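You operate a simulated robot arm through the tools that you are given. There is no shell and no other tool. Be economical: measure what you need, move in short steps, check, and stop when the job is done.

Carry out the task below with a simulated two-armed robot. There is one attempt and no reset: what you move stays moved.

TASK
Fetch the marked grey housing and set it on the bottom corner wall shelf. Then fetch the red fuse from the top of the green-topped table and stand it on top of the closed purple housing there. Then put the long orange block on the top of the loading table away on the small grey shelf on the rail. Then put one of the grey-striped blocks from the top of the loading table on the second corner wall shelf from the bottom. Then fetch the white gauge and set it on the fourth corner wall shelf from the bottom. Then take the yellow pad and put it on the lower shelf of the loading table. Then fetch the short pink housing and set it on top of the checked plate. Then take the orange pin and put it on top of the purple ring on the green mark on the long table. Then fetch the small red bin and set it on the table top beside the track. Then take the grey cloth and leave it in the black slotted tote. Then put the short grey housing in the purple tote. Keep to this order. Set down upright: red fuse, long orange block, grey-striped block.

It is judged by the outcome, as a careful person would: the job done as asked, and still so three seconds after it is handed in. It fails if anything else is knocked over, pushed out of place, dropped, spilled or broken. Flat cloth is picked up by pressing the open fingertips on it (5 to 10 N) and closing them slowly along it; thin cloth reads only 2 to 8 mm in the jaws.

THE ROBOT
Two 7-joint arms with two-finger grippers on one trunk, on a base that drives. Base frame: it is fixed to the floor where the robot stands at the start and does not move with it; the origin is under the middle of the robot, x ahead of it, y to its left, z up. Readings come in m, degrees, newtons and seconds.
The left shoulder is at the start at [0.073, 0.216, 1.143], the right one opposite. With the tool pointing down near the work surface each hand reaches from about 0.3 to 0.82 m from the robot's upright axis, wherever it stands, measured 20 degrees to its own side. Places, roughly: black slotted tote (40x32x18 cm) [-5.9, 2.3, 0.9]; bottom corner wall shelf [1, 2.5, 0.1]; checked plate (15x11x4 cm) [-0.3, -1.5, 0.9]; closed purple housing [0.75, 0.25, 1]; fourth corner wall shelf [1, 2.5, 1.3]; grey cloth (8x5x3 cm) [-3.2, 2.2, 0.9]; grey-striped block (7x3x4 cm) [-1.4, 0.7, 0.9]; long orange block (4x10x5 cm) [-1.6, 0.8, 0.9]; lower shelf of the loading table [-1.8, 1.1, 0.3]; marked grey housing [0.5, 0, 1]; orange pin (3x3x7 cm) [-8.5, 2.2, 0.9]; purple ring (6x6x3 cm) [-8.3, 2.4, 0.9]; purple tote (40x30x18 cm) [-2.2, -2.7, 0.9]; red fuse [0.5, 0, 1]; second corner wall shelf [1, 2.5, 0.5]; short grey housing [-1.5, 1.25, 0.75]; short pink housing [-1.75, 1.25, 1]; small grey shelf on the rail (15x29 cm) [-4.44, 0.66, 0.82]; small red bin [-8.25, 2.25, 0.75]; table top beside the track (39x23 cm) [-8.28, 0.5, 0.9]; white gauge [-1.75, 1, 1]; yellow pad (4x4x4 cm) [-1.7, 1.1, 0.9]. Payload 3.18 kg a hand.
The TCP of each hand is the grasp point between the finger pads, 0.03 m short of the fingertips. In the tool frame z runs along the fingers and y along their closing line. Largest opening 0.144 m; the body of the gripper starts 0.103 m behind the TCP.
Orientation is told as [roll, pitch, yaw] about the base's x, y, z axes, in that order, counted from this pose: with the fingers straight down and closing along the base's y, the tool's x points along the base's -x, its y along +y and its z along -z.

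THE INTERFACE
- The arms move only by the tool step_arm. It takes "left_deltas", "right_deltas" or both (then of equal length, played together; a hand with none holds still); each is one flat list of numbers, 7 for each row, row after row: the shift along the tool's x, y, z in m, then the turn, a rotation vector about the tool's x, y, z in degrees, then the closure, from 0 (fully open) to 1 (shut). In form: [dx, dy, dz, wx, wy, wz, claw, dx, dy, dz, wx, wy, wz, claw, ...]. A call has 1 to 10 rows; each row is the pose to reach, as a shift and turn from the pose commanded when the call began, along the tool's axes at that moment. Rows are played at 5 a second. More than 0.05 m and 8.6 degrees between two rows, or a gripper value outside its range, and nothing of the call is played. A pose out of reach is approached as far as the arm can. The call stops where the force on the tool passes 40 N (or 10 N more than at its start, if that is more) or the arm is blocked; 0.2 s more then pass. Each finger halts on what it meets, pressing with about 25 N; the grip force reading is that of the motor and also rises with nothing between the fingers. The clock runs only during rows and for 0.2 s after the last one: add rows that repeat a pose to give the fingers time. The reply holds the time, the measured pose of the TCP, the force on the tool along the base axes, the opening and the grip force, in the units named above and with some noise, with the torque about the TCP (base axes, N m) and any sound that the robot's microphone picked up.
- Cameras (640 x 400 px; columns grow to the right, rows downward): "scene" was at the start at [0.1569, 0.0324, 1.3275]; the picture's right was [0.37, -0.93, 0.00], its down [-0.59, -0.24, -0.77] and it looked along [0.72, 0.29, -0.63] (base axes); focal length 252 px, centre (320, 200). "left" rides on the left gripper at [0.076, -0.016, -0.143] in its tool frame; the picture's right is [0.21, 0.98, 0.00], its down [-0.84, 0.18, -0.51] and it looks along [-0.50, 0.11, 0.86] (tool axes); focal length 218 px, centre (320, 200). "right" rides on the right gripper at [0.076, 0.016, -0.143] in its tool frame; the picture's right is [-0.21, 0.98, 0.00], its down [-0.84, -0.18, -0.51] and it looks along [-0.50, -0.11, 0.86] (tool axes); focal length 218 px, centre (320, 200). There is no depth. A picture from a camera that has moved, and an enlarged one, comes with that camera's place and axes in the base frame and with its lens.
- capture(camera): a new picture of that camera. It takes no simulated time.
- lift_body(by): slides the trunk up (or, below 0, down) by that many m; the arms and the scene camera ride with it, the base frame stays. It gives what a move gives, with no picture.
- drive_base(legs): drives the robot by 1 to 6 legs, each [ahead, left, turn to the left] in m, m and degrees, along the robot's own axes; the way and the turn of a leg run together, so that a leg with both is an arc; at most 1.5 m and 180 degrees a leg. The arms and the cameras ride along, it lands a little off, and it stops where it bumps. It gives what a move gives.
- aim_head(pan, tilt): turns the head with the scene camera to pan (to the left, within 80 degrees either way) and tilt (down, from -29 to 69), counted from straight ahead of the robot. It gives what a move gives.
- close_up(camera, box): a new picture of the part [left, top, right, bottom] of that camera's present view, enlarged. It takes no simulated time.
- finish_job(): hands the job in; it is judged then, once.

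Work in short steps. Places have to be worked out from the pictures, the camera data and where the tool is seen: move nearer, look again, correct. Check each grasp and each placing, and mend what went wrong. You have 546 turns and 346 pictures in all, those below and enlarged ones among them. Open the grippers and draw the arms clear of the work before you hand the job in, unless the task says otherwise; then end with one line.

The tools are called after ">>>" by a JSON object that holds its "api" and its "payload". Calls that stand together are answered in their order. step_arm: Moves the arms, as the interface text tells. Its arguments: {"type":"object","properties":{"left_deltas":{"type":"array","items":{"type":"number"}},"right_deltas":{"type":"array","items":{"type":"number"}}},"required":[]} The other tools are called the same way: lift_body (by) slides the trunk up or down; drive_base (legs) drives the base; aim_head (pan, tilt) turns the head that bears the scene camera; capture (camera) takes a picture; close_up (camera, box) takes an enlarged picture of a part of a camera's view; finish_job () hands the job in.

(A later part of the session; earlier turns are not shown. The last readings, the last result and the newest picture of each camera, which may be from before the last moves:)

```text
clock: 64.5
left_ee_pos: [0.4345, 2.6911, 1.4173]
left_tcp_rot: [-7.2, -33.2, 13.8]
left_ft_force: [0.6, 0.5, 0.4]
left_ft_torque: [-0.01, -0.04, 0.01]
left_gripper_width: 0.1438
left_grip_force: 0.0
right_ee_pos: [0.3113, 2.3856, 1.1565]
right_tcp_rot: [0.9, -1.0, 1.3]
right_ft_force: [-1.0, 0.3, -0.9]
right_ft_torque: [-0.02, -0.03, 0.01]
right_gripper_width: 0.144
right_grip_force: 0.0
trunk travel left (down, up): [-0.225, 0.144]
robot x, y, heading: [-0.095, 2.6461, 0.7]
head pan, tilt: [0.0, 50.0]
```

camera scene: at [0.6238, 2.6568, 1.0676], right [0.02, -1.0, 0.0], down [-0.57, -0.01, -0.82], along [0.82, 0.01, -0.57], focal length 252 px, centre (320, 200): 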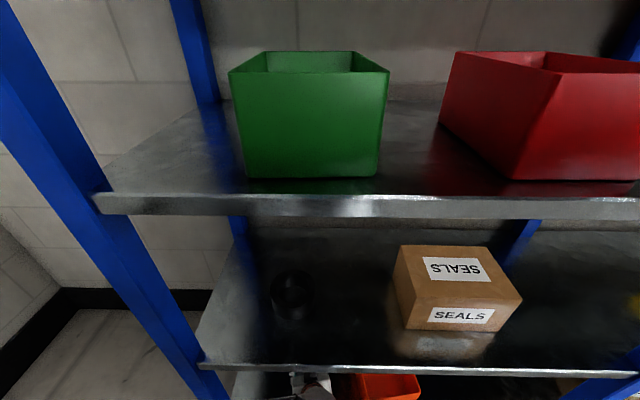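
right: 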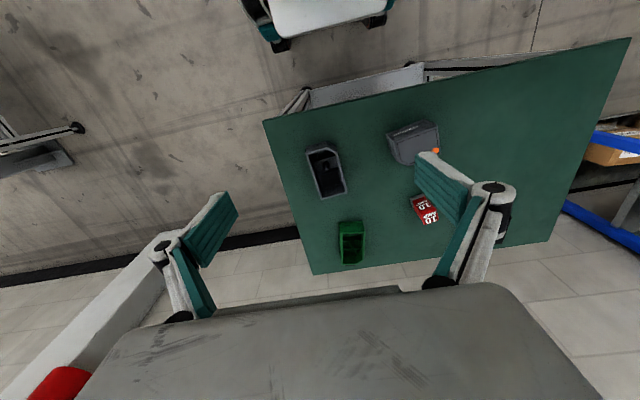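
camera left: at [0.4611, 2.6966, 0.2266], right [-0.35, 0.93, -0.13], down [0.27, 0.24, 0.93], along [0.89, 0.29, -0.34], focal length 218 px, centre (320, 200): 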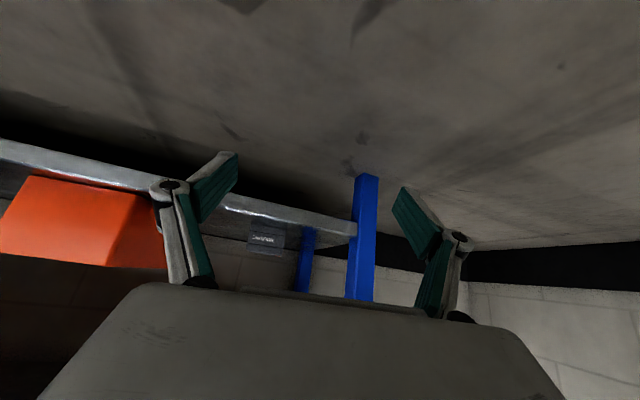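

The lift unexpectedly swung the stretched arm; I look at the rack to check nothing was touched, while rotating the left hand back to vertical.

>>> {"api": "step_arm", "payload": {"left_deltas": [0, 0, 0, -0.6, 6.8, 2.3, 0, 0, 0, 0, -1.2, 13.5, 4.5, 0, 0, 0, 0, -1.8, 20.3, 6.8, 0, 0, 0, 0, -2.4, 27, 9, 0, 0, 0, 0, -2.97, 33.8, 11.3, 0]}}

>>> {"api": "aim_head", "payload": {"pan": 0, "tilt": 30}}

>>> {"api": "capture", "payload": {"camera": "scene"}}

```text
clock: 65.7
left_ee_pos: [0.3417, 2.6859, 1.3321]
left_tcp_rot: [-0.3, -1.3, 0.5]
left_ft_force: [-1.2, 0.2, 0.7]
left_ft_torque: [-0.06, -0.28, -0.03]
left_gripper_width: 0.1443
left_grip_force: 0.1
left hand out of reach, approached as far as the arm can: row 2, 3, 4, 5
right_ee_pos: [0.3073, 2.3864, 1.1593]
right_tcp_rot: [0.8, -1.5, 1.5]
right_ft_force: [-1.7, 0.2, 1.8]
right_ft_torque: [-0.07, -0.17, -0.01]
right_gripper_width: 0.1437
right_grip_force: 0.0
trunk travel left (down, up): [-0.225, 0.144]
robot x, y, heading: [-0.0992, 2.6439, 0.9]
head pan, tilt: [0.0, 50.0]
```

```text
clock: 66.5
left_ee_pos: [0.3498, 2.6835, 1.3269]
left_tcp_rot: [-0.2, -0.9, 0.5]
left_ft_force: [-0.5, -0.6, 0.0]
left_ft_torque: [0.01, 0.0, 0.02]
left_gripper_width: 0.144
left_grip_force: 0.0
right_ee_pos: [0.3138, 2.3851, 1.1541]
right_tcp_rot: [1.0, -1.0, 1.4]
right_ft_force: [0.1, 0.1, 0.3]
right_ft_torque: [-0.02, -0.02, 0.02]
right_gripper_width: 0.1441
right_grip_force: 0.1
trunk travel left (down, up): [-0.225, 0.144]
robot x, y, heading: [-0.1001, 2.6452, 0.9]
head pan, tilt: [0.0, 30.0]
```

```text
321 pictures are left
camera scene: at [0.0709, 2.6471, 1.3416], right [0.01, -1.0, 0.0], down [-0.5, -0.01, -0.87], along [0.87, 0.01, -0.5], focal length 252 px, centre (320, 200)
```

scene: 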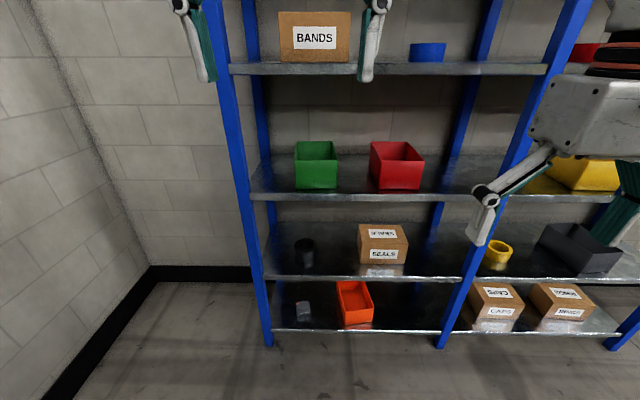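

Everything on the rack is in place. I bring the left hand to a normal carrying pose and drive back to the green table.

>>> {"api": "step_arm", "payload": {"left_deltas": [0, 0.03, 0.025, 0, 0, 0, 0, 0, 0.06, 0.05, 0, 0, 0, 0, 0, 0.09, 0.075, 0, 0, 0, 0, 0, 0.12, 0.1, 0, 0, 0, 0, 0, 0.15, 0.125, 0, 0, 0, 0, 0, 0.18, 0.15, 0, 0, 0, 0, 0, 0.2, 0.17, 0, 0.9, 0, 0]}}

>>> {"api": "drive_base", "payload": {"legs": [[-0.15, -1.2, 0], [0, -1.2, 0]]}}

>>> {"api": "capture", "payload": {"camera": "scene"}}

```text
clock: 68.1
left_ee_pos: [0.3478, 2.8828, 1.1585]
left_tcp_rot: [0.0, 0.9, 0.0]
left_ft_force: [0.3, 1.0, 0.0]
left_ft_torque: [0.03, -0.01, -0.01]
left_gripper_width: 0.1441
left_grip_force: 0.0
right_ee_pos: [0.3137, 2.3842, 1.1544]
right_tcp_rot: [0.9, -1.0, 1.3]
right_ft_force: [0.1, -0.2, -0.9]
right_ft_torque: [-0.01, 0.0, -0.01]
right_gripper_width: 0.1439
right_grip_force: 0.0
trunk travel left (down, up): [-0.225, 0.144]
robot x, y, heading: [-0.1005, 2.6407, 0.6]
head pan, tilt: [0.0, 30.0]
```

```text
clock: 89.2
left_ee_pos: [0.2401, 0.4898, 1.1584]
left_tcp_rot: [0.0, 0.8, 1.2]
left_ft_force: [0.2, 1.0, -0.1]
left_ft_torque: [0.03, 0.01, 0.01]
left_gripper_width: 0.1441
left_grip_force: 0.1
right_ee_pos: [0.2147, -0.0064, 1.1546]
right_tcp_rot: [0.8, -1.0, 2.5]
right_ft_force: [0.2, -0.3, 0.5]
right_ft_torque: [0.04, -0.02, -0.03]
right_gripper_width: 0.1439
right_grip_force: 0.0
trunk travel left (down, up): [-0.225, 0.144]
robot x, y, heading: [-0.2017, 0.2428, 1.8]
head pan, tilt: [0.0, 30.0]
```

```text
320 pictures are left
camera scene: at [-0.0326, 0.2507, 1.3417], right [0.03, -1.0, 0.0], down [-0.5, -0.02, -0.87], along [0.87, 0.03, -0.5], focal length 252 px, centre (320, 200)
```

scene: 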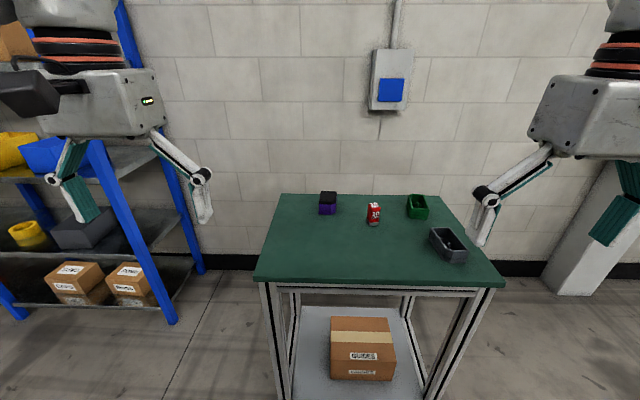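

Fuse near (0.63, 0.10), purple housing near (0.72, 0.25). I drive closer so both lie in the left hand's area.

>>> {"api": "drive_base", "payload": {"legs": [[0, -0.2, -1.5], [0.2, 0, 0]]}}

>>> {"api": "aim_head", "payload": {"pan": 15, "tilt": 40}}

>>> {"api": "close_up", "payload": {"camera": "scene", "box": [240, 130, 440, 255]}}

>>> {"api": "capture", "payload": {"camera": "left"}}

```text
clock: 92.8
left_ee_pos: [0.4486, 0.2793, 1.1591]
left_tcp_rot: [0.0, 0.9, -0.4]
left_ft_force: [0.0, -0.3, 0.1]
left_ft_torque: [0.03, 0.02, 0.0]
left_gripper_width: 0.1443
left_grip_force: 0.0
right_ee_pos: [0.41, -0.2182, 1.1547]
right_tcp_rot: [0.9, -1.0, 0.9]
right_ft_force: [-0.5, -0.4, -0.4]
right_ft_torque: [0.02, 0.03, -0.02]
right_gripper_width: 0.144
right_grip_force: 0.0
trunk travel left (down, up): [-0.225, 0.144]
robot x, y, heading: [0.0016, 0.0468, 0.1]
head pan, tilt: [0.0, 30.0]
```

```text
clock: 93.5
left_ee_pos: [0.448, 0.2788, 1.1601]
left_tcp_rot: [0.1, 0.8, -0.4]
left_ft_force: [-0.5, -0.2, -0.6]
left_ft_torque: [-0.05, 0.0, -0.02]
left_gripper_width: 0.1442
left_grip_force: 0.0
right_ee_pos: [0.4091, -0.2177, 1.1547]
right_tcp_rot: [0.9, -1.0, 1.0]
right_ft_force: [-0.1, -0.2, -0.2]
right_ft_torque: [0.02, -0.02, 0.0]
right_gripper_width: 0.144
right_grip_force: 0.1
trunk travel left (down, up): [-0.225, 0.144]
robot x, y, heading: [-0.0014, 0.0457, -0.0]
head pan, tilt: [15.0, 40.0]
```

```text
3.20 times, centred on (340, 192) of scene
camera zoom: at [0.1609, 0.0692, 1.3265], right [0.26, -0.97, 0.0], down [-0.62, -0.17, -0.77], along [0.74, 0.2, -0.64], focal length 805 px, centre (256, 224)
```

zoom: 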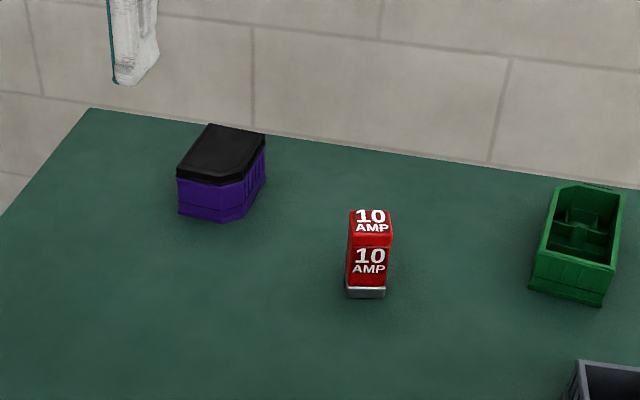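

```text
318 pictures are left
camera left: at [0.3737, 0.2644, 1.3033], right [-0.2, 0.98, 0.0], down [0.85, 0.17, 0.5], along [0.48, 0.1, -0.87], focal length 218 px, centre (320, 200)
```

left: 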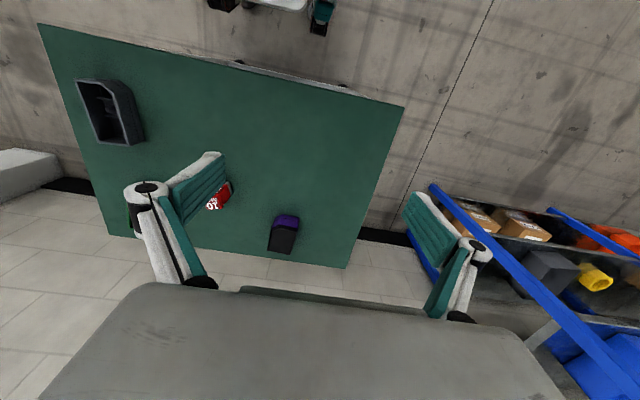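

The fuse centre is at about (0.645, 0.107), yaw ≈11°, height ≈5.5 cm; the purple lid is centred at (0.731, 0.253), top z≈0.91. I go above the fuse.

>>> {"api": "step_arm", "payload": {"left_deltas": [-0.033, -0.029, 0.02, 0, 0, -2, 0, -0.066, -0.058, 0.04, 0, 0, -4, 0, -0.099, -0.086, 0.065, 0, 0, -6, 0, -0.132, -0.115, 0.09, 0, 0, -8, 0, -0.165, -0.144, 0.12, 0, -0.8, -10, 0, -0.197, -0.1725, 0.15, 0, -0.8, -11.4, 0, -0.197, -0.1725, 0.15, 0, -0.8, -11.4, 0]}}

>>> {"api": "capture", "payload": {"camera": "left"}}

>>> {"api": "close_up", "payload": {"camera": "scene", "box": [240, 130, 440, 255]}}

```text
refused: row 4 steps farther than a row can; nothing moved
```

```text
317 pictures are left
camera left: at [0.3737, 0.2644, 1.3033], right [-0.2, 0.98, 0.0], down [0.85, 0.17, 0.5], along [0.48, 0.1, -0.87], focal length 218 px, centre (320, 200)
```

left: 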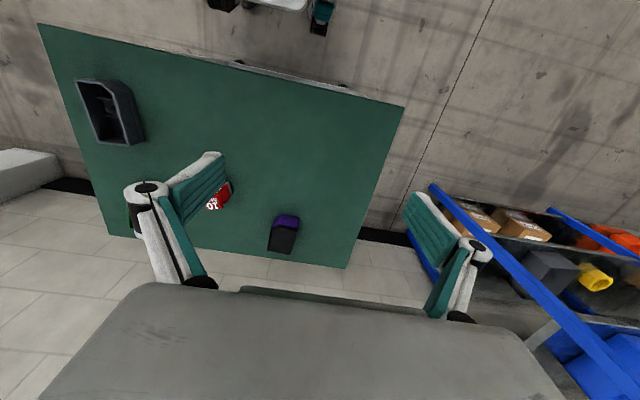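

```text
3.20 times, centred on (340, 192) of scene
camera zoom: at [0.1609, 0.0692, 1.3265], right [0.26, -0.97, 0.0], down [-0.62, -0.17, -0.77], along [0.74, 0.2, -0.64], focal length 805 px, centre (256, 224)
```

zoom: 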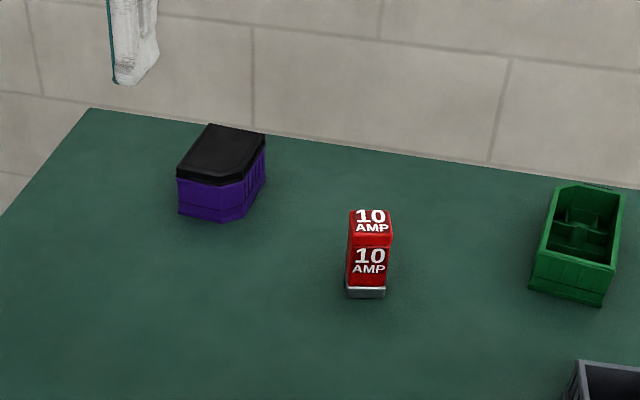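

Row length slightly exceeded; I use more rows.

>>> {"api": "step_arm", "payload": {"left_deltas": [-0.025, -0.022, 0.019, 0, 0, -2, 0, -0.05, -0.044, 0.038, 0, 0, -4, 0, -0.075, -0.066, 0.057, 0, 0, -6, 0, -0.1, -0.088, 0.076, 0, 0, -8, 0, -0.125, -0.11, 0.095, 0, -0.4, -10, 0, -0.15, -0.132, 0.114, 0, -0.8, -11.4, 0, -0.175, -0.153, 0.132, 0, -0.8, -11.4, 0, -0.197, -0.1725, 0.15, 0, -0.8, -11.4, 0]}}

>>> {"api": "capture", "payload": {"camera": "left"}}

```text
clock: 95.3
left_ee_pos: [0.6435, 0.1055, 1.0042]
left_tcp_rot: [0.1, 0.0, 10.9]
left_ft_force: [-0.4, -0.7, -1.0]
left_ft_torque: [0.02, 0.01, 0.02]
left_gripper_width: 0.1438
left_grip_force: 0.1
right_ee_pos: [0.4107, -0.2168, 1.1536]
right_tcp_rot: [0.9, -1.0, 1.0]
right_ft_force: [-0.5, -0.9, -0.3]
right_ft_torque: [0.0, 0.01, 0.02]
right_gripper_width: 0.1441
right_grip_force: 0.1
trunk travel left (down, up): [-0.225, 0.144]
robot x, y, heading: [0.0014, 0.0461, 0.2]
head pan, tilt: [15.0, 40.0]
```

```text
315 pictures are left
camera left: at [0.5718, 0.0761, 1.1472], right [-0.39, 0.92, 0.0], down [0.79, 0.34, 0.51], along [0.47, 0.2, -0.86], focal length 218 px, centre (320, 200)
```

left: 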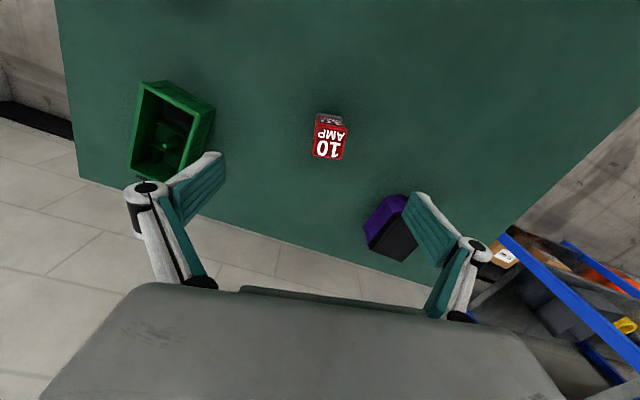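

The two views differ by about 1.5 cm in x, so I go lower and look again from both cameras.

>>> {"api": "step_arm", "payload": {"left_deltas": [0.005, 0, 0.025, 0, 0, 0, 0, 0.01, 0, 0.05, 0, 0, 0, 0]}}

>>> {"api": "capture", "payload": {"camera": "left"}}

>>> {"api": "close_up", "payload": {"camera": "scene", "box": [240, 130, 440, 255]}}

```text
clock: 96.0
left_ee_pos: [0.6322, 0.1038, 0.9556]
left_tcp_rot: [0.2, 0.0, 11.0]
left_ft_force: [0.2, -0.4, -0.1]
left_ft_torque: [0.01, 0.01, 0.0]
left_gripper_width: 0.144
left_grip_force: 0.0
right_ee_pos: [0.4096, -0.2163, 1.1544]
right_tcp_rot: [0.8, -1.0, 0.9]
right_ft_force: [0.7, 0.2, 0.4]
right_ft_torque: [0.0, 0.0, 0.05]
right_gripper_width: 0.1438
right_grip_force: 0.0
trunk travel left (down, up): [-0.225, 0.144]
robot x, y, heading: [0.0007, 0.0455, 0.0]
head pan, tilt: [15.0, 40.0]
```

```text
314 pictures are left
camera left: at [0.5607, 0.0741, 1.0987], right [-0.39, 0.92, 0.0], down [0.79, 0.34, 0.51], along [0.47, 0.2, -0.86], focal length 218 px, centre (320, 200)
```

left: 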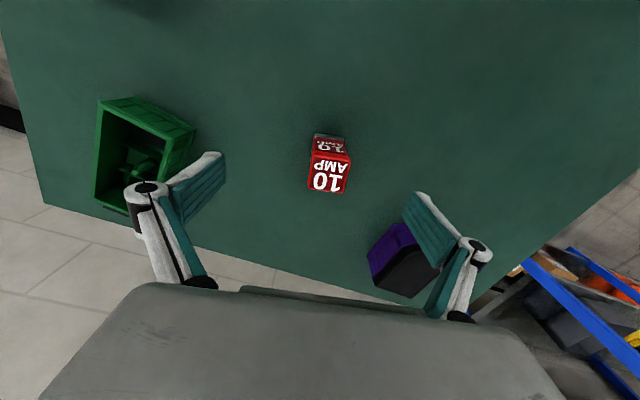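

```text
3.20 times, centred on (340, 192) of scene
camera zoom: at [0.1611, 0.0694, 1.3264], right [0.26, -0.96, 0.0], down [-0.62, -0.17, -0.77], along [0.74, 0.2, -0.64], focal length 805 px, centre (256, 224)
```

zoom: 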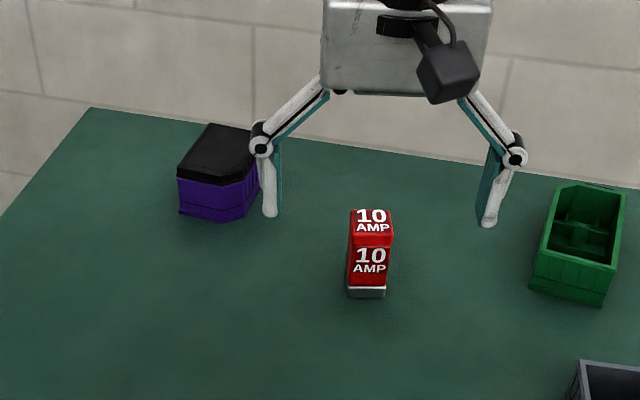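

Cross-checking with the wrist camera: fuse top centre ≈(0.624, 0.109, 0.94), so the table is at about z 0.885. I correct and descend with the fingers around it, then close.

>>> {"api": "step_arm", "payload": {"left_deltas": [0.006, 0.006, 0, 0, 0, 0, 0, 0.006, 0.006, 0.017, 0, 0, 0, 0, 0.006, 0.006, 0.033, 0, 0, 0, 0, 0.006, 0.006, 0.033, 0, 0, 0, 0.3, 0.006, 0.006, 0.033, 0, 0, 0, 0.5, 0.006, 0.006, 0.033, 0, 0, 0, 0.7, 0.006, 0.006, 0.033, 0, 0, 0, 0.9, 0.006, 0.006, 0.033, 0, 0, 0, 0.9]}}

>>> {"api": "capture", "payload": {"camera": "left"}}

>>> {"api": "close_up", "payload": {"camera": "scene", "box": [240, 130, 440, 255]}}

```text
clock: 97.8
left_ee_pos: [0.6248, 0.1072, 0.9224]
left_tcp_rot: [0.1, -0.1, 11.0]
left_ft_force: [-0.4, 0.1, 0.4]
left_ft_torque: [0.0, 0.0, 0.0]
left_gripper_width: 0.0295
left_grip_force: 24.4
right_ee_pos: [0.4089, -0.2167, 1.155]
right_tcp_rot: [0.9, -1.1, 0.9]
right_ft_force: [0.9, 0.2, -1.3]
right_ft_torque: [0.03, -0.01, 0.02]
right_gripper_width: 0.1441
right_grip_force: 0.1
trunk travel left (down, up): [-0.225, 0.144]
robot x, y, heading: [-0.0002, 0.0474, 0.4]
head pan, tilt: [15.0, 40.0]
```

```text
312 pictures are left
camera left: at [0.5528, 0.0792, 1.0656], right [-0.39, 0.92, 0.0], down [0.79, 0.34, 0.51], along [0.47, 0.2, -0.86], focal length 218 px, centre (320, 200)
```

left: 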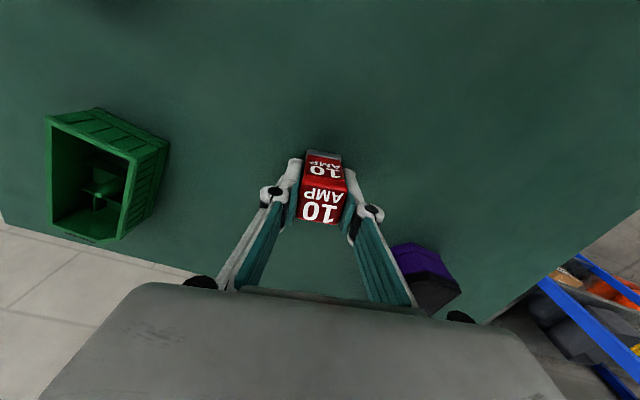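

```text
3.20 times, centred on (340, 192) of scene
camera zoom: at [0.1611, 0.0693, 1.3264], right [0.26, -0.96, 0.0], down [-0.62, -0.17, -0.77], along [0.74, 0.2, -0.64], focal length 805 px, centre (256, 224)
```

zoom: 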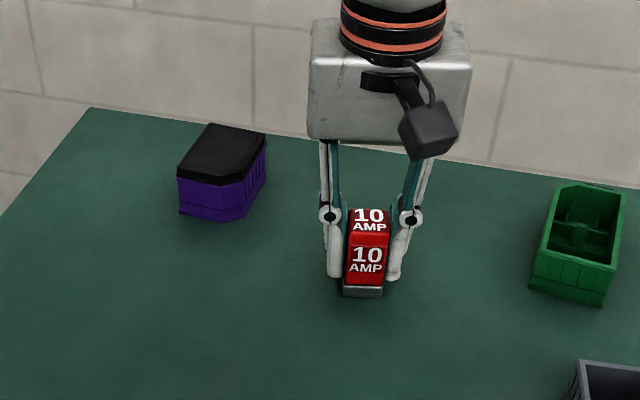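

Fuse gripped (2.95 cm). I lift it 10 cm and look at the purple lid from the wrist camera.

>>> {"api": "step_arm", "payload": {"left_deltas": [0, 0, -0.03, 0, 0, 0, 0.9, 0, 0, -0.06, 0, 0, 0, 0.9, 0.01, 0, -0.1, 0, 0, 3, 0.9, 0.01, 0.03, -0.12, 0, 0, 7, 0.9, 0.01, 0.06, -0.13, 0, 0, 11, 0.9, 0.01, 0.08, -0.13, 0, 0, 11, 0.9]}}

>>> {"api": "capture", "payload": {"camera": "left"}}

```text
clock: 99.2
left_ee_pos: [0.6012, 0.1854, 1.0527]
left_tcp_rot: [0.0, 0.0, 0.0]
left_ft_force: [-0.6, 0.7, -1.2]
left_ft_torque: [-0.01, 0.0, -0.01]
left_gripper_width: 0.0291
left_grip_force: 24.5
right_ee_pos: [0.4091, -0.2164, 1.1545]
right_tcp_rot: [0.9, -0.9, 0.9]
right_ft_force: [-0.1, -0.2, -0.7]
right_ft_torque: [-0.02, 0.01, -0.01]
right_gripper_width: 0.1436
right_grip_force: 0.1
trunk travel left (down, up): [-0.225, 0.144]
robot x, y, heading: [0.0048, 0.0468, -0.1]
head pan, tilt: [15.0, 40.0]
```

```text
310 pictures are left
camera left: at [0.5244, 0.1703, 1.1954], right [-0.21, 0.98, 0.0], down [0.84, 0.18, 0.51], along [0.5, 0.11, -0.86], focal length 218 px, centre (320, 200)
```

left: 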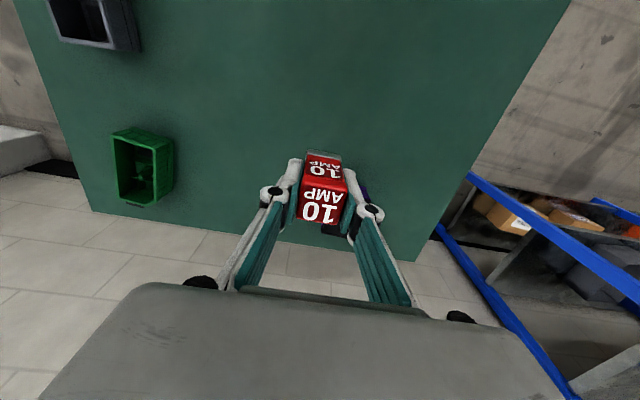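

Lid centre works out to (0.706, 0.2455) with top z≈0.927, consistent in both cameras. I move above it.

>>> {"api": "step_arm", "payload": {"left_deltas": [-0.035, 0.02, 0, 0, 0, 0, 0.9, -0.07, 0.04, 0.01, 0, 0, 0, 0.9, -0.105, 0.06, 0.033, 0, 0, 0, 0.9, -0.105, 0.06, 0.053, 0, 0, 0, 0.9]}}

>>> {"api": "capture", "payload": {"camera": "left"}}

>>> {"api": "close_up", "payload": {"camera": "scene", "box": [220, 110, 380, 210]}}

```text
clock: 100.2
left_ee_pos: [0.6627, 0.2178, 1.046]
left_tcp_rot: [0.1, 0.1, 0.1]
left_ft_force: [0.3, -0.4, -1.2]
left_ft_torque: [-0.01, 0.0, 0.0]
left_gripper_width: 0.0291
left_grip_force: 24.7
left hand out of reach, approached as far as the arm can: row 2, 3, 4
right_ee_pos: [0.4094, -0.2178, 1.1537]
right_tcp_rot: [0.9, -1.0, 0.8]
right_ft_force: [0.9, 0.5, 0.5]
right_ft_torque: [0.01, 0.01, -0.03]
right_gripper_width: 0.144
right_grip_force: 0.1
trunk travel left (down, up): [-0.225, 0.144]
robot x, y, heading: [0.0045, 0.0466, 0.3]
head pan, tilt: [15.0, 40.0]
```

```text
309 pictures are left
camera left: at [0.5868, 0.2022, 1.1886], right [-0.21, 0.98, 0.0], down [0.84, 0.18, 0.51], along [0.5, 0.11, -0.86], focal length 218 px, centre (320, 200)
```

left: 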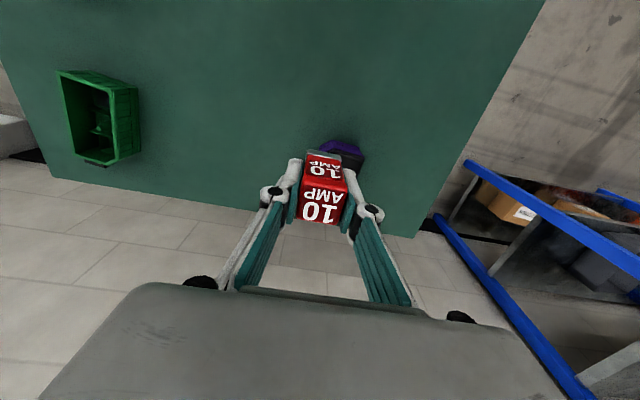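

```text
4.00 times, centred on (300, 160) of scene
camera zoom: at [0.1614, 0.0692, 1.3263], right [0.26, -0.96, 0.0], down [-0.62, -0.17, -0.77], along [0.74, 0.2, -0.64], focal length 1006 px, centre (400, 360)
```

zoom: 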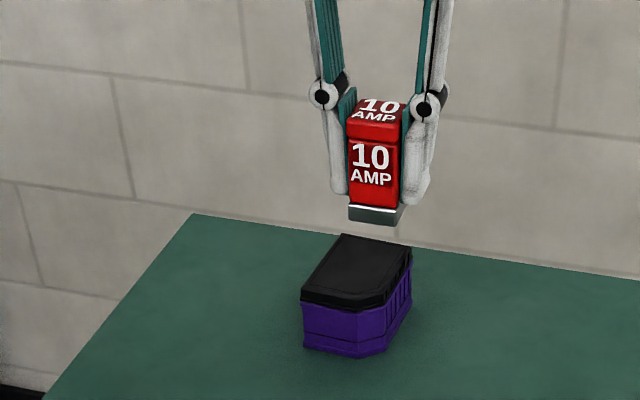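

The reach ends slightly short, so I drive the base 4.5 cm ahead and 3 cm left.

>>> {"api": "drive_base", "payload": {"legs": [[0.045, 0.028, 0]]}}

>>> {"api": "capture", "payload": {"camera": "left"}}

>>> {"api": "close_up", "payload": {"camera": "scene", "box": [220, 110, 380, 210]}}

```text
clock: 101.1
left_ee_pos: [0.7078, 0.2456, 1.0446]
left_tcp_rot: [0.1, 0.1, 0.0]
left_ft_force: [1.3, 0.0, -1.4]
left_ft_torque: [-0.03, 0.05, -0.02]
left_gripper_width: 0.0296
left_grip_force: 24.9
right_ee_pos: [0.4546, -0.1882, 1.1542]
right_tcp_rot: [0.9, -0.9, 0.9]
right_ft_force: [-0.3, 0.0, 0.3]
right_ft_torque: [-0.05, 0.04, 0.01]
right_gripper_width: 0.1441
right_grip_force: 0.1
trunk travel left (down, up): [-0.225, 0.144]
robot x, y, heading: [0.0461, 0.0745, -0.0]
head pan, tilt: [15.0, 40.0]
```

```text
307 pictures are left
camera left: at [0.6319, 0.2307, 1.188], right [-0.21, 0.98, 0.0], down [0.84, 0.18, 0.51], along [0.49, 0.11, -0.86], focal length 218 px, centre (320, 200)
```

left: 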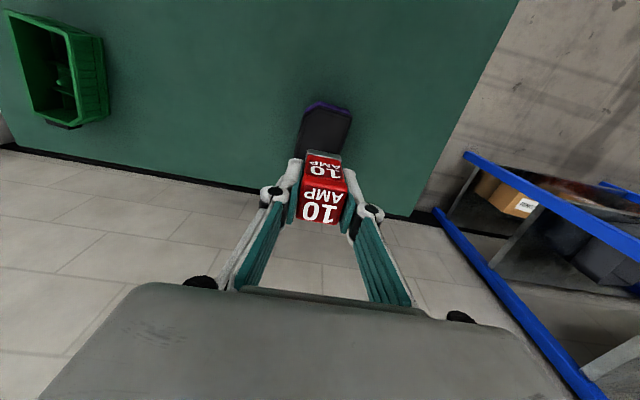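

```text
4.00 times, centred on (300, 160) of scene
camera zoom: at [0.2067, 0.0976, 1.3262], right [0.26, -0.96, 0.0], down [-0.62, -0.17, -0.77], along [0.74, 0.2, -0.64], focal length 1006 px, centre (400, 360)
```

zoom: 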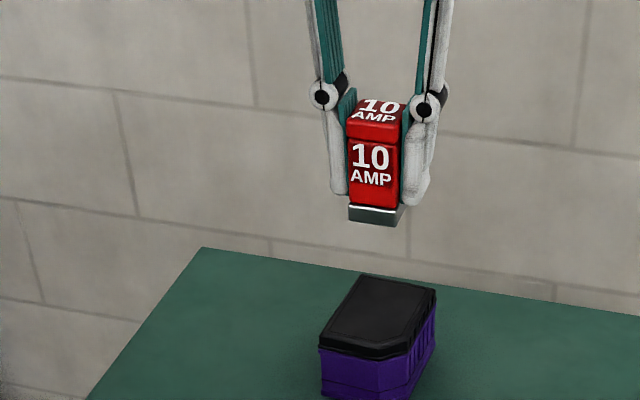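

The lid's front edge shows at x≈0.665, so the fuse is well centred. I lower to just above the lid.

>>> {"api": "step_arm", "payload": {"left_deltas": [0, 0, 0.025, 0, 0, 0, 0.9, 0, 0, 0.05, 0, 0, 0, 0.9, 0, 0, 0.068, 0, 0, 0, 0.9, 0, 0, 0.068, 0, 0, 0, 0.9]}}

>>> {"api": "close_up", "payload": {"camera": "scene", "box": [220, 130, 380, 230]}}

```text
clock: 102.1
left_ee_pos: [0.7075, 0.2451, 0.978]
left_tcp_rot: [0.2, 0.1, 0.0]
left_ft_force: [0.8, -0.4, -1.0]
left_ft_torque: [-0.01, -0.02, 0.03]
left_gripper_width: 0.0293
left_grip_force: 25.4
right_ee_pos: [0.4531, -0.1881, 1.1553]
right_tcp_rot: [0.8, -1.0, 1.0]
right_ft_force: [-0.5, -0.2, 0.2]
right_ft_torque: [0.05, -0.06, 0.01]
right_gripper_width: 0.1437
right_grip_force: 0.1
trunk travel left (down, up): [-0.225, 0.144]
robot x, y, heading: [0.0446, 0.0726, 0.3]
head pan, tilt: [15.0, 40.0]
```

```text
4.00 times, centred on (300, 180) of scene
camera zoom: at [0.2054, 0.0968, 1.3264], right [0.26, -0.96, 0.0], down [-0.62, -0.17, -0.77], along [0.74, 0.2, -0.64], focal length 1006 px, centre (400, 280)
```

zoom: 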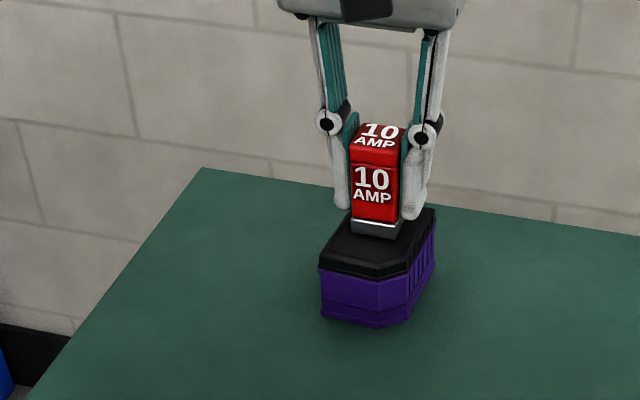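

Centred. I descend in small steps watching the force.

>>> {"api": "step_arm", "payload": {"left_deltas": [0, 0, 0.005, 0, 0, 0, 0.9, 0, 0, 0.008, 0, 0, 0, 0.9, 0, 0, 0.011, 0, 0, 0, 0.9]}}

```text
clock: 102.9
left_ee_pos: [0.707, 0.2454, 0.9697]
left_tcp_rot: [-0.1, -0.2, 0.1]
left_ft_force: [1.7, 2.1, 22.3]
left_ft_torque: [0.04, 0.0, 0.01]
left_gripper_width: 0.0301
left_grip_force: 25.1
right_ee_pos: [0.4525, -0.189, 1.1568]
right_tcp_rot: [0.8, -1.0, 0.9]
right_ft_force: [0.8, 0.1, 0.7]
right_ft_torque: [0.01, -0.01, -0.02]
right_gripper_width: 0.144
right_grip_force: 0.0
trunk travel left (down, up): [-0.225, 0.144]
robot x, y, heading: [0.0481, 0.075, 0.1]
head pan, tilt: [15.0, 40.0]
```

Contact (22 N). I ease off 1 mm and open the fingers.

>>> {"api": "step_arm", "payload": {"left_deltas": [0, 0, -0.002, 0, 0, 0, 0.9, 0, 0, -0.002, 0, 0, 0, 0.7, 0, 0, -0.002, 0, 0, 0, 0.5, 0, 0, -0.002, 0, 0, 0, 0.4, 0, 0, -0.002, 0, 0, 0, 0.4, 0, 0, -0.03, 0, 0, 0, 0.4, 0, 0, -0.07, 0, 0, 0, 0.4, 0, 0, -0.11, 0, 0, 0, 0.4]}}

>>> {"api": "close_up", "payload": {"camera": "scene", "box": [220, 130, 380, 230]}}

```text
clock: 104.7
left_ee_pos: [0.709, 0.2468, 1.0485]
left_tcp_rot: [0.1, 0.2, 0.0]
left_ft_force: [0.4, 0.8, -1.8]
left_ft_torque: [-0.03, 0.03, 0.01]
left_gripper_width: 0.0862
left_grip_force: 0.0
left hand out of reach, approached as far as the arm can: row 8
right_ee_pos: [0.4548, -0.1898, 1.1555]
right_tcp_rot: [0.9, -1.0, 0.9]
right_ft_force: [0.7, 0.2, 0.5]
right_ft_torque: [-0.03, 0.04, -0.02]
right_gripper_width: 0.144
right_grip_force: 0.1
trunk travel left (down, up): [-0.225, 0.144]
robot x, y, heading: [0.0469, 0.0739, 0.6]
head pan, tilt: [15.0, 40.0]
```

```text
4.00 times, centred on (300, 180) of scene
camera zoom: at [0.2062, 0.0971, 1.3262], right [0.26, -0.96, 0.0], down [-0.62, -0.17, -0.77], along [0.74, 0.2, -0.64], focal length 1006 px, centre (400, 280)
```

zoom: 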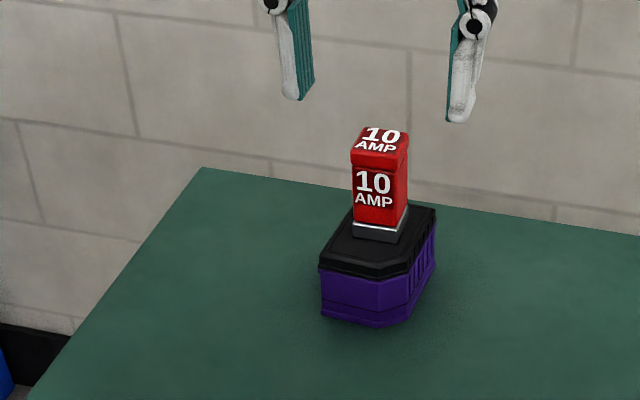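

The fuse stands on the purple housing. I retract the arm and drive back towards the loading table.

>>> {"api": "step_arm", "payload": {"left_deltas": [0.04, 0, -0.02, 0, 0, 0, 0, 0.08, 0, -0.04, 0, 0, 0, 0, 0.12, 0.02, -0.06, 0, 0, 0, 0, 0.16, 0.04, -0.08, 0, 0, 0, 0, 0.2, 0.07, -0.1, 0, 0, 0, 0, 0.24, 0.1, -0.11, 0, 0, 0, 0, 0.27, 0.12, -0.11, 0, 0, 0, 0]}}

>>> {"api": "drive_base", "payload": {"legs": [[-0.6, 0, 0], [0, 0, 145]]}}

>>> {"api": "aim_head", "payload": {"pan": 0, "tilt": 25}}

>>> {"api": "capture", "payload": {"camera": "scene"}}

```text
refused: row 5 steps farther than a row can; nothing moved
```

```text
clock: 114.1
left_ee_pos: [-1.204, 0.305, 1.0474]
left_tcp_rot: [0.2, 0.1, 145.2]
left_ft_force: [0.1, 0.5, 0.0]
left_ft_torque: [0.01, 0.04, 0.01]
left_gripper_width: 0.0862
left_grip_force: 0.1
right_ee_pos: [-0.7455, 0.5178, 1.1557]
right_tcp_rot: [0.9, -1.0, 146.0]
right_ft_force: [0.2, -0.4, 0.1]
right_ft_torque: [-0.04, -0.01, -0.02]
right_gripper_width: 0.1442
right_grip_force: 0.0
trunk travel left (down, up): [-0.225, 0.144]
robot x, y, heading: [-0.5652, 0.0673, 145.3]
head pan, tilt: [15.0, 40.0]
```

```text
clock: 114.8
left_ee_pos: [-1.2026, 0.3046, 1.0477]
left_tcp_rot: [0.2, 0.1, 145.1]
left_ft_force: [0.5, 0.4, 0.2]
left_ft_torque: [-0.01, -0.01, 0.01]
left_gripper_width: 0.0867
left_grip_force: 0.0
right_ee_pos: [-0.7459, 0.5168, 1.1548]
right_tcp_rot: [0.9, -1.1, 146.0]
right_ft_force: [-0.3, 0.8, -0.5]
right_ft_torque: [-0.01, 0.01, 0.04]
right_gripper_width: 0.1441
right_grip_force: 0.0
trunk travel left (down, up): [-0.225, 0.144]
robot x, y, heading: [-0.562, 0.0691, 145.2]
head pan, tilt: [0.0, 25.0]
```

```text
303 pictures are left
camera scene: at [-0.699, 0.1647, 1.3496], right [0.57, 0.82, 0.0], down [0.35, -0.24, -0.91], along [-0.75, 0.51, -0.42], focal length 252 px, centre (320, 200)
```

scene: 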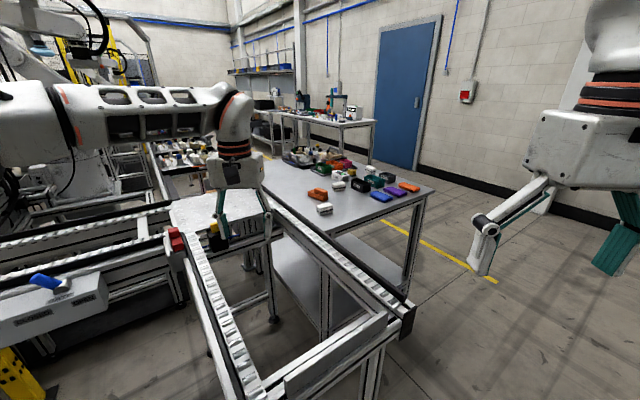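

Lesson noted about chaining. I retract the left arm with smaller rows before driving further.

>>> {"api": "step_arm", "payload": {"left_deltas": [0.04, 0.01, -0.015, 0, 0, 0, 0, 0.08, 0.02, -0.03, 0, 0, 0, 0, 0.12, 0.03, -0.045, 0, 0, 0, 0, 0.16, 0.05, -0.06, 0, 0, 0, 0, 0.2, 0.07, -0.075, 0, 0, 0, 0, 0.24, 0.09, -0.09, 0, 0, 0, 0, 0.27, 0.12, -0.1, 0, 0, 0, 0]}}

>>> {"api": "drive_base", "payload": {"legs": [[0, -0.85, 0], [0, -0.1, 35]]}}

>>> {"api": "capture", "payload": {"camera": "scene"}}

```text
clock: 116.4
left_ee_pos: [-1.0502, 0.0497, 1.1502]
left_tcp_rot: [0.0, 0.0, 145.0]
left_ft_force: [0.1, 0.4, 0.1]
left_ft_torque: [0.01, 0.0, 0.0]
left_gripper_width: 0.144
left_grip_force: 0.0
right_ee_pos: [-0.7452, 0.5158, 1.155]
right_tcp_rot: [0.8, -1.1, 146.0]
right_ft_force: [-0.8, 0.0, -0.3]
right_ft_torque: [0.05, 0.0, -0.01]
right_gripper_width: 0.1441
right_grip_force: 0.1
trunk travel left (down, up): [-0.225, 0.144]
robot x, y, heading: [-0.559, 0.0674, 145.4]
head pan, tilt: [0.0, 25.0]
```

```text
clock: 126.0
left_ee_pos: [-0.4423, 0.5724, 1.1504]
left_tcp_rot: [0.1, 0.1, 179.6]
left_ft_force: [0.4, 0.1, 0.0]
left_ft_torque: [0.0, -0.04, 0.03]
left_gripper_width: 0.1441
left_grip_force: 0.0
right_ee_pos: [-0.4527, 1.1281, 1.1549]
right_tcp_rot: [1.0, -1.0, -179.7]
right_ft_force: [0.6, -0.2, 0.1]
right_ft_torque: [-0.01, -0.01, 0.0]
right_gripper_width: 0.1438
right_grip_force: 0.1
trunk travel left (down, up): [-0.225, 0.144]
robot x, y, heading: [-0.0491, 0.8581, 179.6]
head pan, tilt: [0.0, 25.0]
```

```text
302 pictures are left
camera scene: at [-0.2152, 0.8631, 1.3497], right [0.01, 1.0, 0.0], down [0.42, 0.0, -0.91], along [-0.91, 0.0, -0.42], focal length 252 px, centre (320, 200)
```

scene: 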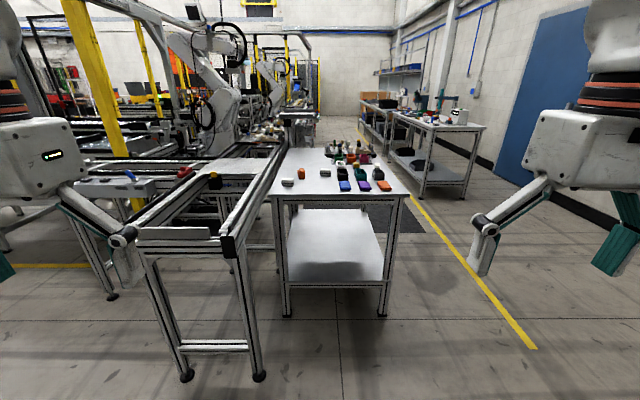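

The table's east edge is at about x −1.22, y 0.65–1.27; the conveyor lies to its left. I drive up to it.

>>> {"api": "drive_base", "payload": {"legs": [[0.65, -0.15, 0]]}}

>>> {"api": "aim_head", "payload": {"pan": 0, "tilt": 35}}

>>> {"api": "capture", "payload": {"camera": "scene"}}

```text
clock: 129.6
left_ee_pos: [-1.0909, 0.7237, 1.1495]
left_tcp_rot: [0.0, 0.0, 179.5]
left_ft_force: [-0.4, 0.1, 0.2]
left_ft_torque: [-0.02, -0.02, -0.03]
left_gripper_width: 0.1439
left_grip_force: 0.0
right_ee_pos: [-1.1005, 1.2795, 1.1548]
right_tcp_rot: [0.8, -0.9, -179.8]
right_ft_force: [-0.8, -0.5, 0.6]
right_ft_torque: [0.02, -0.04, 0.0]
right_gripper_width: 0.144
right_grip_force: 0.1
trunk travel left (down, up): [-0.225, 0.144]
robot x, y, heading: [-0.6964, 1.0127, 179.5]
head pan, tilt: [0.0, 25.0]
```

```text
clock: 130.4
left_ee_pos: [-1.0911, 0.7231, 1.1502]
left_tcp_rot: [0.1, 0.0, 179.3]
left_ft_force: [0.0, 0.4, 0.3]
left_ft_torque: [-0.02, 0.0, 0.01]
left_gripper_width: 0.1442
left_grip_force: 0.0
right_ee_pos: [-1.1017, 1.2797, 1.1543]
right_tcp_rot: [1.0, -1.0, -179.7]
right_ft_force: [0.3, -0.5, -0.4]
right_ft_torque: [0.02, 0.0, -0.01]
right_gripper_width: 0.1441
right_grip_force: 0.1
trunk travel left (down, up): [-0.225, 0.144]
robot x, y, heading: [-0.6972, 1.0166, 179.6]
head pan, tilt: [0.0, 35.0]
```

```text
301 pictures are left
camera scene: at [-0.8598, 1.0148, 1.334], right [0.01, 1.0, 0.0], down [0.57, 0.0, -0.82], along [-0.82, 0.0, -0.57], focal length 252 px, centre (320, 200)
```

scene: 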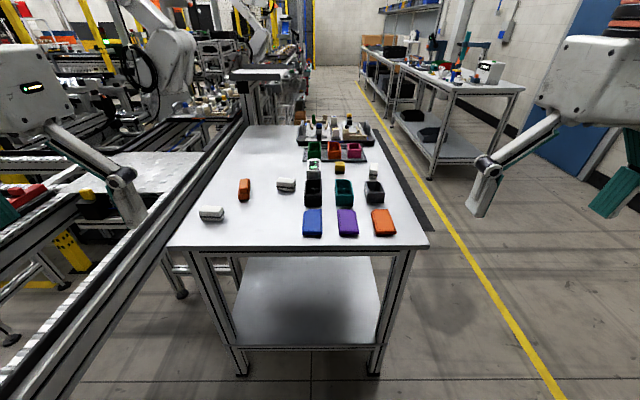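

>>> {"api": "close_up", "payload": {"camera": "scene", "box": [190, 100, 430, 250]}}

```text
2.67 times, centred on (310, 175) of scene
camera zoom: at [-0.8598, 1.0148, 1.334], right [0.01, 1.0, 0.0], down [0.57, 0.0, -0.82], along [-0.82, 0.0, -0.57], focal length 671 px, centre (347, 267)
```

zoom: 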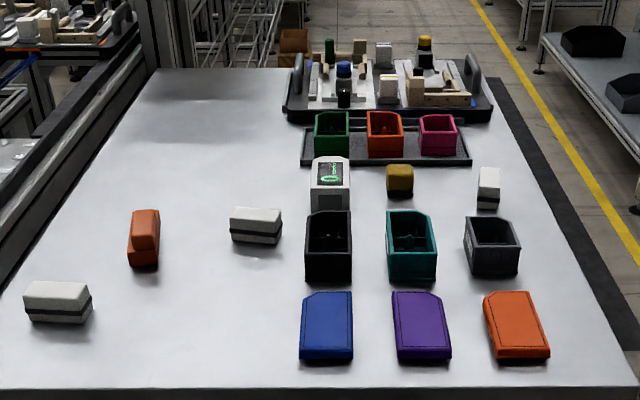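

I can see the orange block at about (−1.52, 0.78), lying along x, and the rest of the items. I drive 12 cm closer and move the left hand above the orange block.

>>> {"api": "drive_base", "payload": {"legs": [[0.12, 0, 0.4]]}}

>>> {"api": "step_arm", "payload": {"left_deltas": [-0.04, -0.01, 0, 0, 0, 0, 0, -0.08, -0.02, 0, 0, 0, 0, 0, -0.12, -0.03, 0.01, 0, 0, 0, 0, -0.16, -0.04, 0.03, 0, 0, 0, 0, -0.2, -0.05, 0.05, 0, 0, 0, 0, -0.24, -0.06, 0.07, 0, 0, 0, 0, -0.28, -0.06, 0.09, 0, 0, 0, 0, -0.3, -0.06, 0.11, 0, 0, 0, 0]}}

>>> {"api": "capture", "payload": {"camera": "left"}}

```text
clock: 131.6
left_ee_pos: [-1.2064, 0.7209, 1.1496]
left_tcp_rot: [0.0, 0.1, 179.9]
left_ft_force: [0.3, 0.2, -0.8]
left_ft_torque: [0.0, -0.06, -0.02]
left_gripper_width: 0.1441
left_grip_force: 0.1
right_ee_pos: [-1.2225, 1.2762, 1.1543]
right_tcp_rot: [0.9, -1.0, -179.1]
right_ft_force: [-0.7, -0.2, -0.5]
right_ft_torque: [0.0, -0.03, 0.0]
right_gripper_width: 0.144
right_grip_force: 0.1
trunk travel left (down, up): [-0.225, 0.144]
robot x, y, heading: [-0.8131, 1.0174, -179.6]
head pan, tilt: [0.0, 35.0]
```

```text
clock: 133.4
left_ee_pos: [-1.437, 0.7681, 1.0782]
left_tcp_rot: [-0.1, -0.4, -179.4]
left_ft_force: [-0.2, -0.2, -0.4]
left_ft_torque: [-0.03, 0.02, 0.01]
left_gripper_width: 0.1439
left_grip_force: 0.1
left hand out of reach, approached as far as the arm can: row 6, 7, 8
right_ee_pos: [-1.2212, 1.2785, 1.1547]
right_tcp_rot: [0.9, -1.1, -179.2]
right_ft_force: [-0.5, 0.0, 0.1]
right_ft_torque: [-0.02, 0.0, 0.0]
right_gripper_width: 0.144
right_grip_force: 0.1
trunk travel left (down, up): [-0.225, 0.144]
robot x, y, heading: [-0.8133, 1.0134, -180.1]
head pan, tilt: [0.0, 35.0]
```

```text
299 pictures are left
camera left: at [-1.3593, 0.7871, 1.2205], right [0.22, -0.98, 0.0], down [-0.84, -0.19, 0.51], along [-0.5, -0.11, -0.86], focal length 218 px, centre (320, 200)
```

left: 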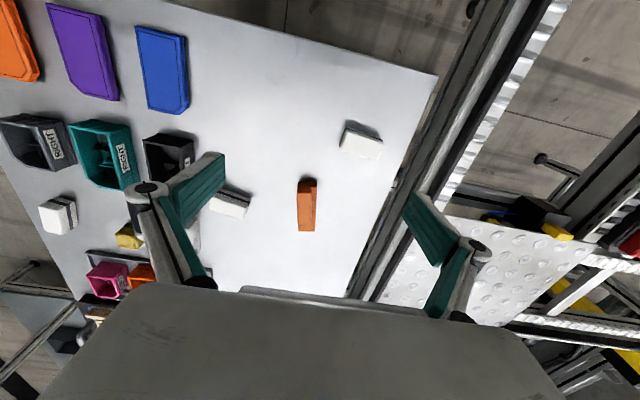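

The orange block's centre is near (−1.55, 0.767). I go down and ahead towards it; lower poses have more reach.

>>> {"api": "step_arm", "payload": {"left_deltas": [-0.01, 0, 0.04, 0, 0, 0, 0, -0.02, 0, 0.08, 0, 0, 0, 0, -0.05, 0, 0.1, 0, 0, 0, 0, -0.08, 0, 0.1, 0, 0, 0, 0, -0.11, 0, 0.1, 0, 0, 0, 0]}}

>>> {"api": "capture", "payload": {"camera": "left"}}

```text
clock: 134.6
left_ee_pos: [-1.478, 0.766, 0.9859]
left_tcp_rot: [0.2, 0.2, 179.9]
left_ft_force: [-0.5, -0.5, 0.6]
left_ft_torque: [0.01, 0.02, -0.02]
left_gripper_width: 0.1439
left_grip_force: 0.0
left hand out of reach, approached as far as the arm can: row 3, 4, 5
right_ee_pos: [-1.2228, 1.2773, 1.154]
right_tcp_rot: [1.0, -1.0, -179.2]
right_ft_force: [-0.6, -0.2, 0.1]
right_ft_torque: [0.01, -0.01, -0.01]
right_gripper_width: 0.1442
right_grip_force: 0.0
trunk travel left (down, up): [-0.225, 0.144]
robot x, y, heading: [-0.8137, 1.0099, -179.8]
head pan, tilt: [0.0, 35.0]
```

```text
298 pictures are left
camera left: at [-1.4019, 0.7845, 1.1283], right [0.21, -0.98, 0.0], down [-0.84, -0.18, 0.51], along [-0.5, -0.11, -0.86], focal length 218 px, centre (320, 200)
```

left: 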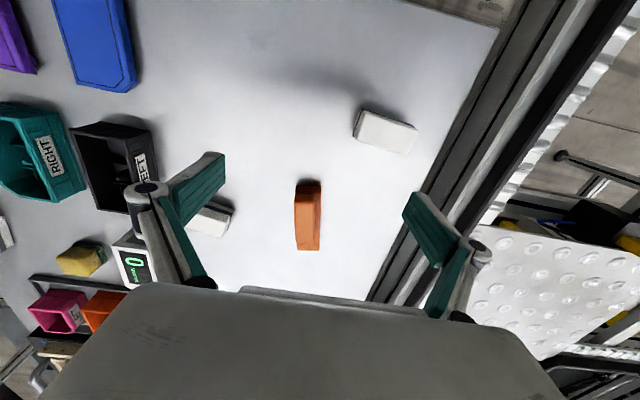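

Reach still ends at 0.66 m, so I drive the base 7 cm closer.

>>> {"api": "drive_base", "payload": {"legs": [[0.07, 0, 0]]}}

>>> {"api": "capture", "payload": {"camera": "left"}}

```text
clock: 135.6
left_ee_pos: [-1.55, 0.7652, 0.9864]
left_tcp_rot: [0.1, 0.1, 179.9]
left_ft_force: [-0.9, -0.5, 0.3]
left_ft_torque: [0.01, -0.02, 0.0]
left_gripper_width: 0.1445
left_grip_force: 0.0
right_ee_pos: [-1.2926, 1.276, 1.1549]
right_tcp_rot: [0.9, -1.0, -179.3]
right_ft_force: [-0.4, -0.2, -0.3]
right_ft_torque: [0.0, -0.06, 0.01]
right_gripper_width: 0.1438
right_grip_force: 0.1
trunk travel left (down, up): [-0.225, 0.144]
robot x, y, heading: [-0.8877, 1.0128, -179.7]
head pan, tilt: [0.0, 35.0]
```

```text
297 pictures are left
camera left: at [-1.473, 0.7838, 1.1281], right [0.21, -0.98, 0.0], down [-0.84, -0.18, 0.51], along [-0.49, -0.11, -0.86], focal length 218 px, centre (320, 200)
```

left: 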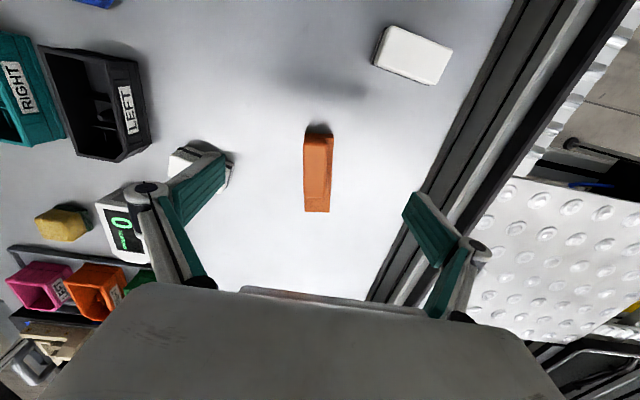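

The block top seems lower than assumed (z≈0.90–0.92). I narrow the fingers to 9 cm to stay clear of the striped block, and descend a bit before looking again.

>>> {"api": "step_arm", "payload": {"left_deltas": [-0.005, 0, 0, 0, 0, 0, 0.2, -0.01, 0, 0.0, 0, 0, 0, 0.4, -0.015, 0, 0.02, 0, 0, 0, 0.4, -0.015, 0, 0.045, 0, 0, 0, 0.4]}}

>>> {"api": "capture", "payload": {"camera": "left"}}

>>> {"api": "close_up", "payload": {"camera": "scene", "box": [140, 120, 340, 260]}}

```text
clock: 136.6
left_ee_pos: [-1.5642, 0.7669, 0.9383]
left_tcp_rot: [0.0, 0.2, 179.9]
left_ft_force: [0.0, 0.6, -0.6]
left_ft_torque: [0.02, -0.08, -0.01]
left_gripper_width: 0.0866
left_grip_force: 0.1
left hand out of reach, approached as far as the arm can: row 2, 3
right_ee_pos: [-1.2954, 1.2755, 1.1543]
right_tcp_rot: [0.9, -0.8, -179.2]
right_ft_force: [-0.6, -0.2, -0.3]
right_ft_torque: [0.02, -0.02, 0.02]
right_gripper_width: 0.1438
right_grip_force: 0.0
trunk travel left (down, up): [-0.225, 0.144]
robot x, y, heading: [-0.8848, 1.0101, -179.9]
head pan, tilt: [0.0, 35.0]
```

```text
296 pictures are left
camera left: at [-1.4886, 0.7837, 1.0805], right [0.21, -0.98, 0.0], down [-0.84, -0.18, 0.5], along [-0.49, -0.11, -0.86], focal length 218 px, centre (320, 200)
```

left: 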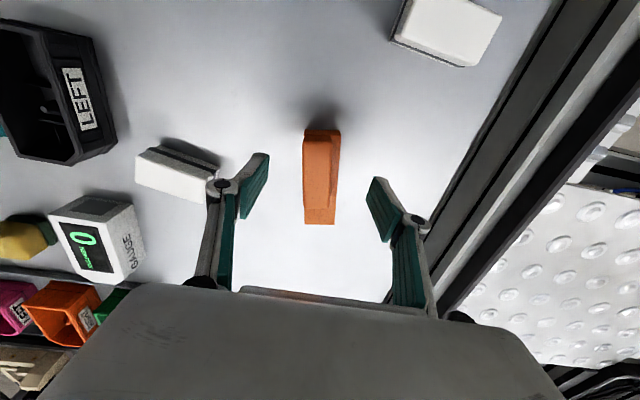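

```text
2.86 times, centred on (240, 190) of scene
camera zoom: at [-1.0513, 1.0129, 1.3333], right [0.0, 1.0, 0.0], down [0.58, 0.0, -0.82], along [-0.82, 0.0, -0.58], focal length 719 px, centre (549, 229)
```

zoom: 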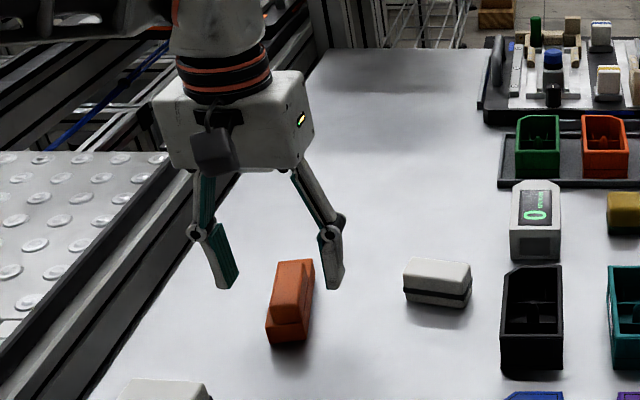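

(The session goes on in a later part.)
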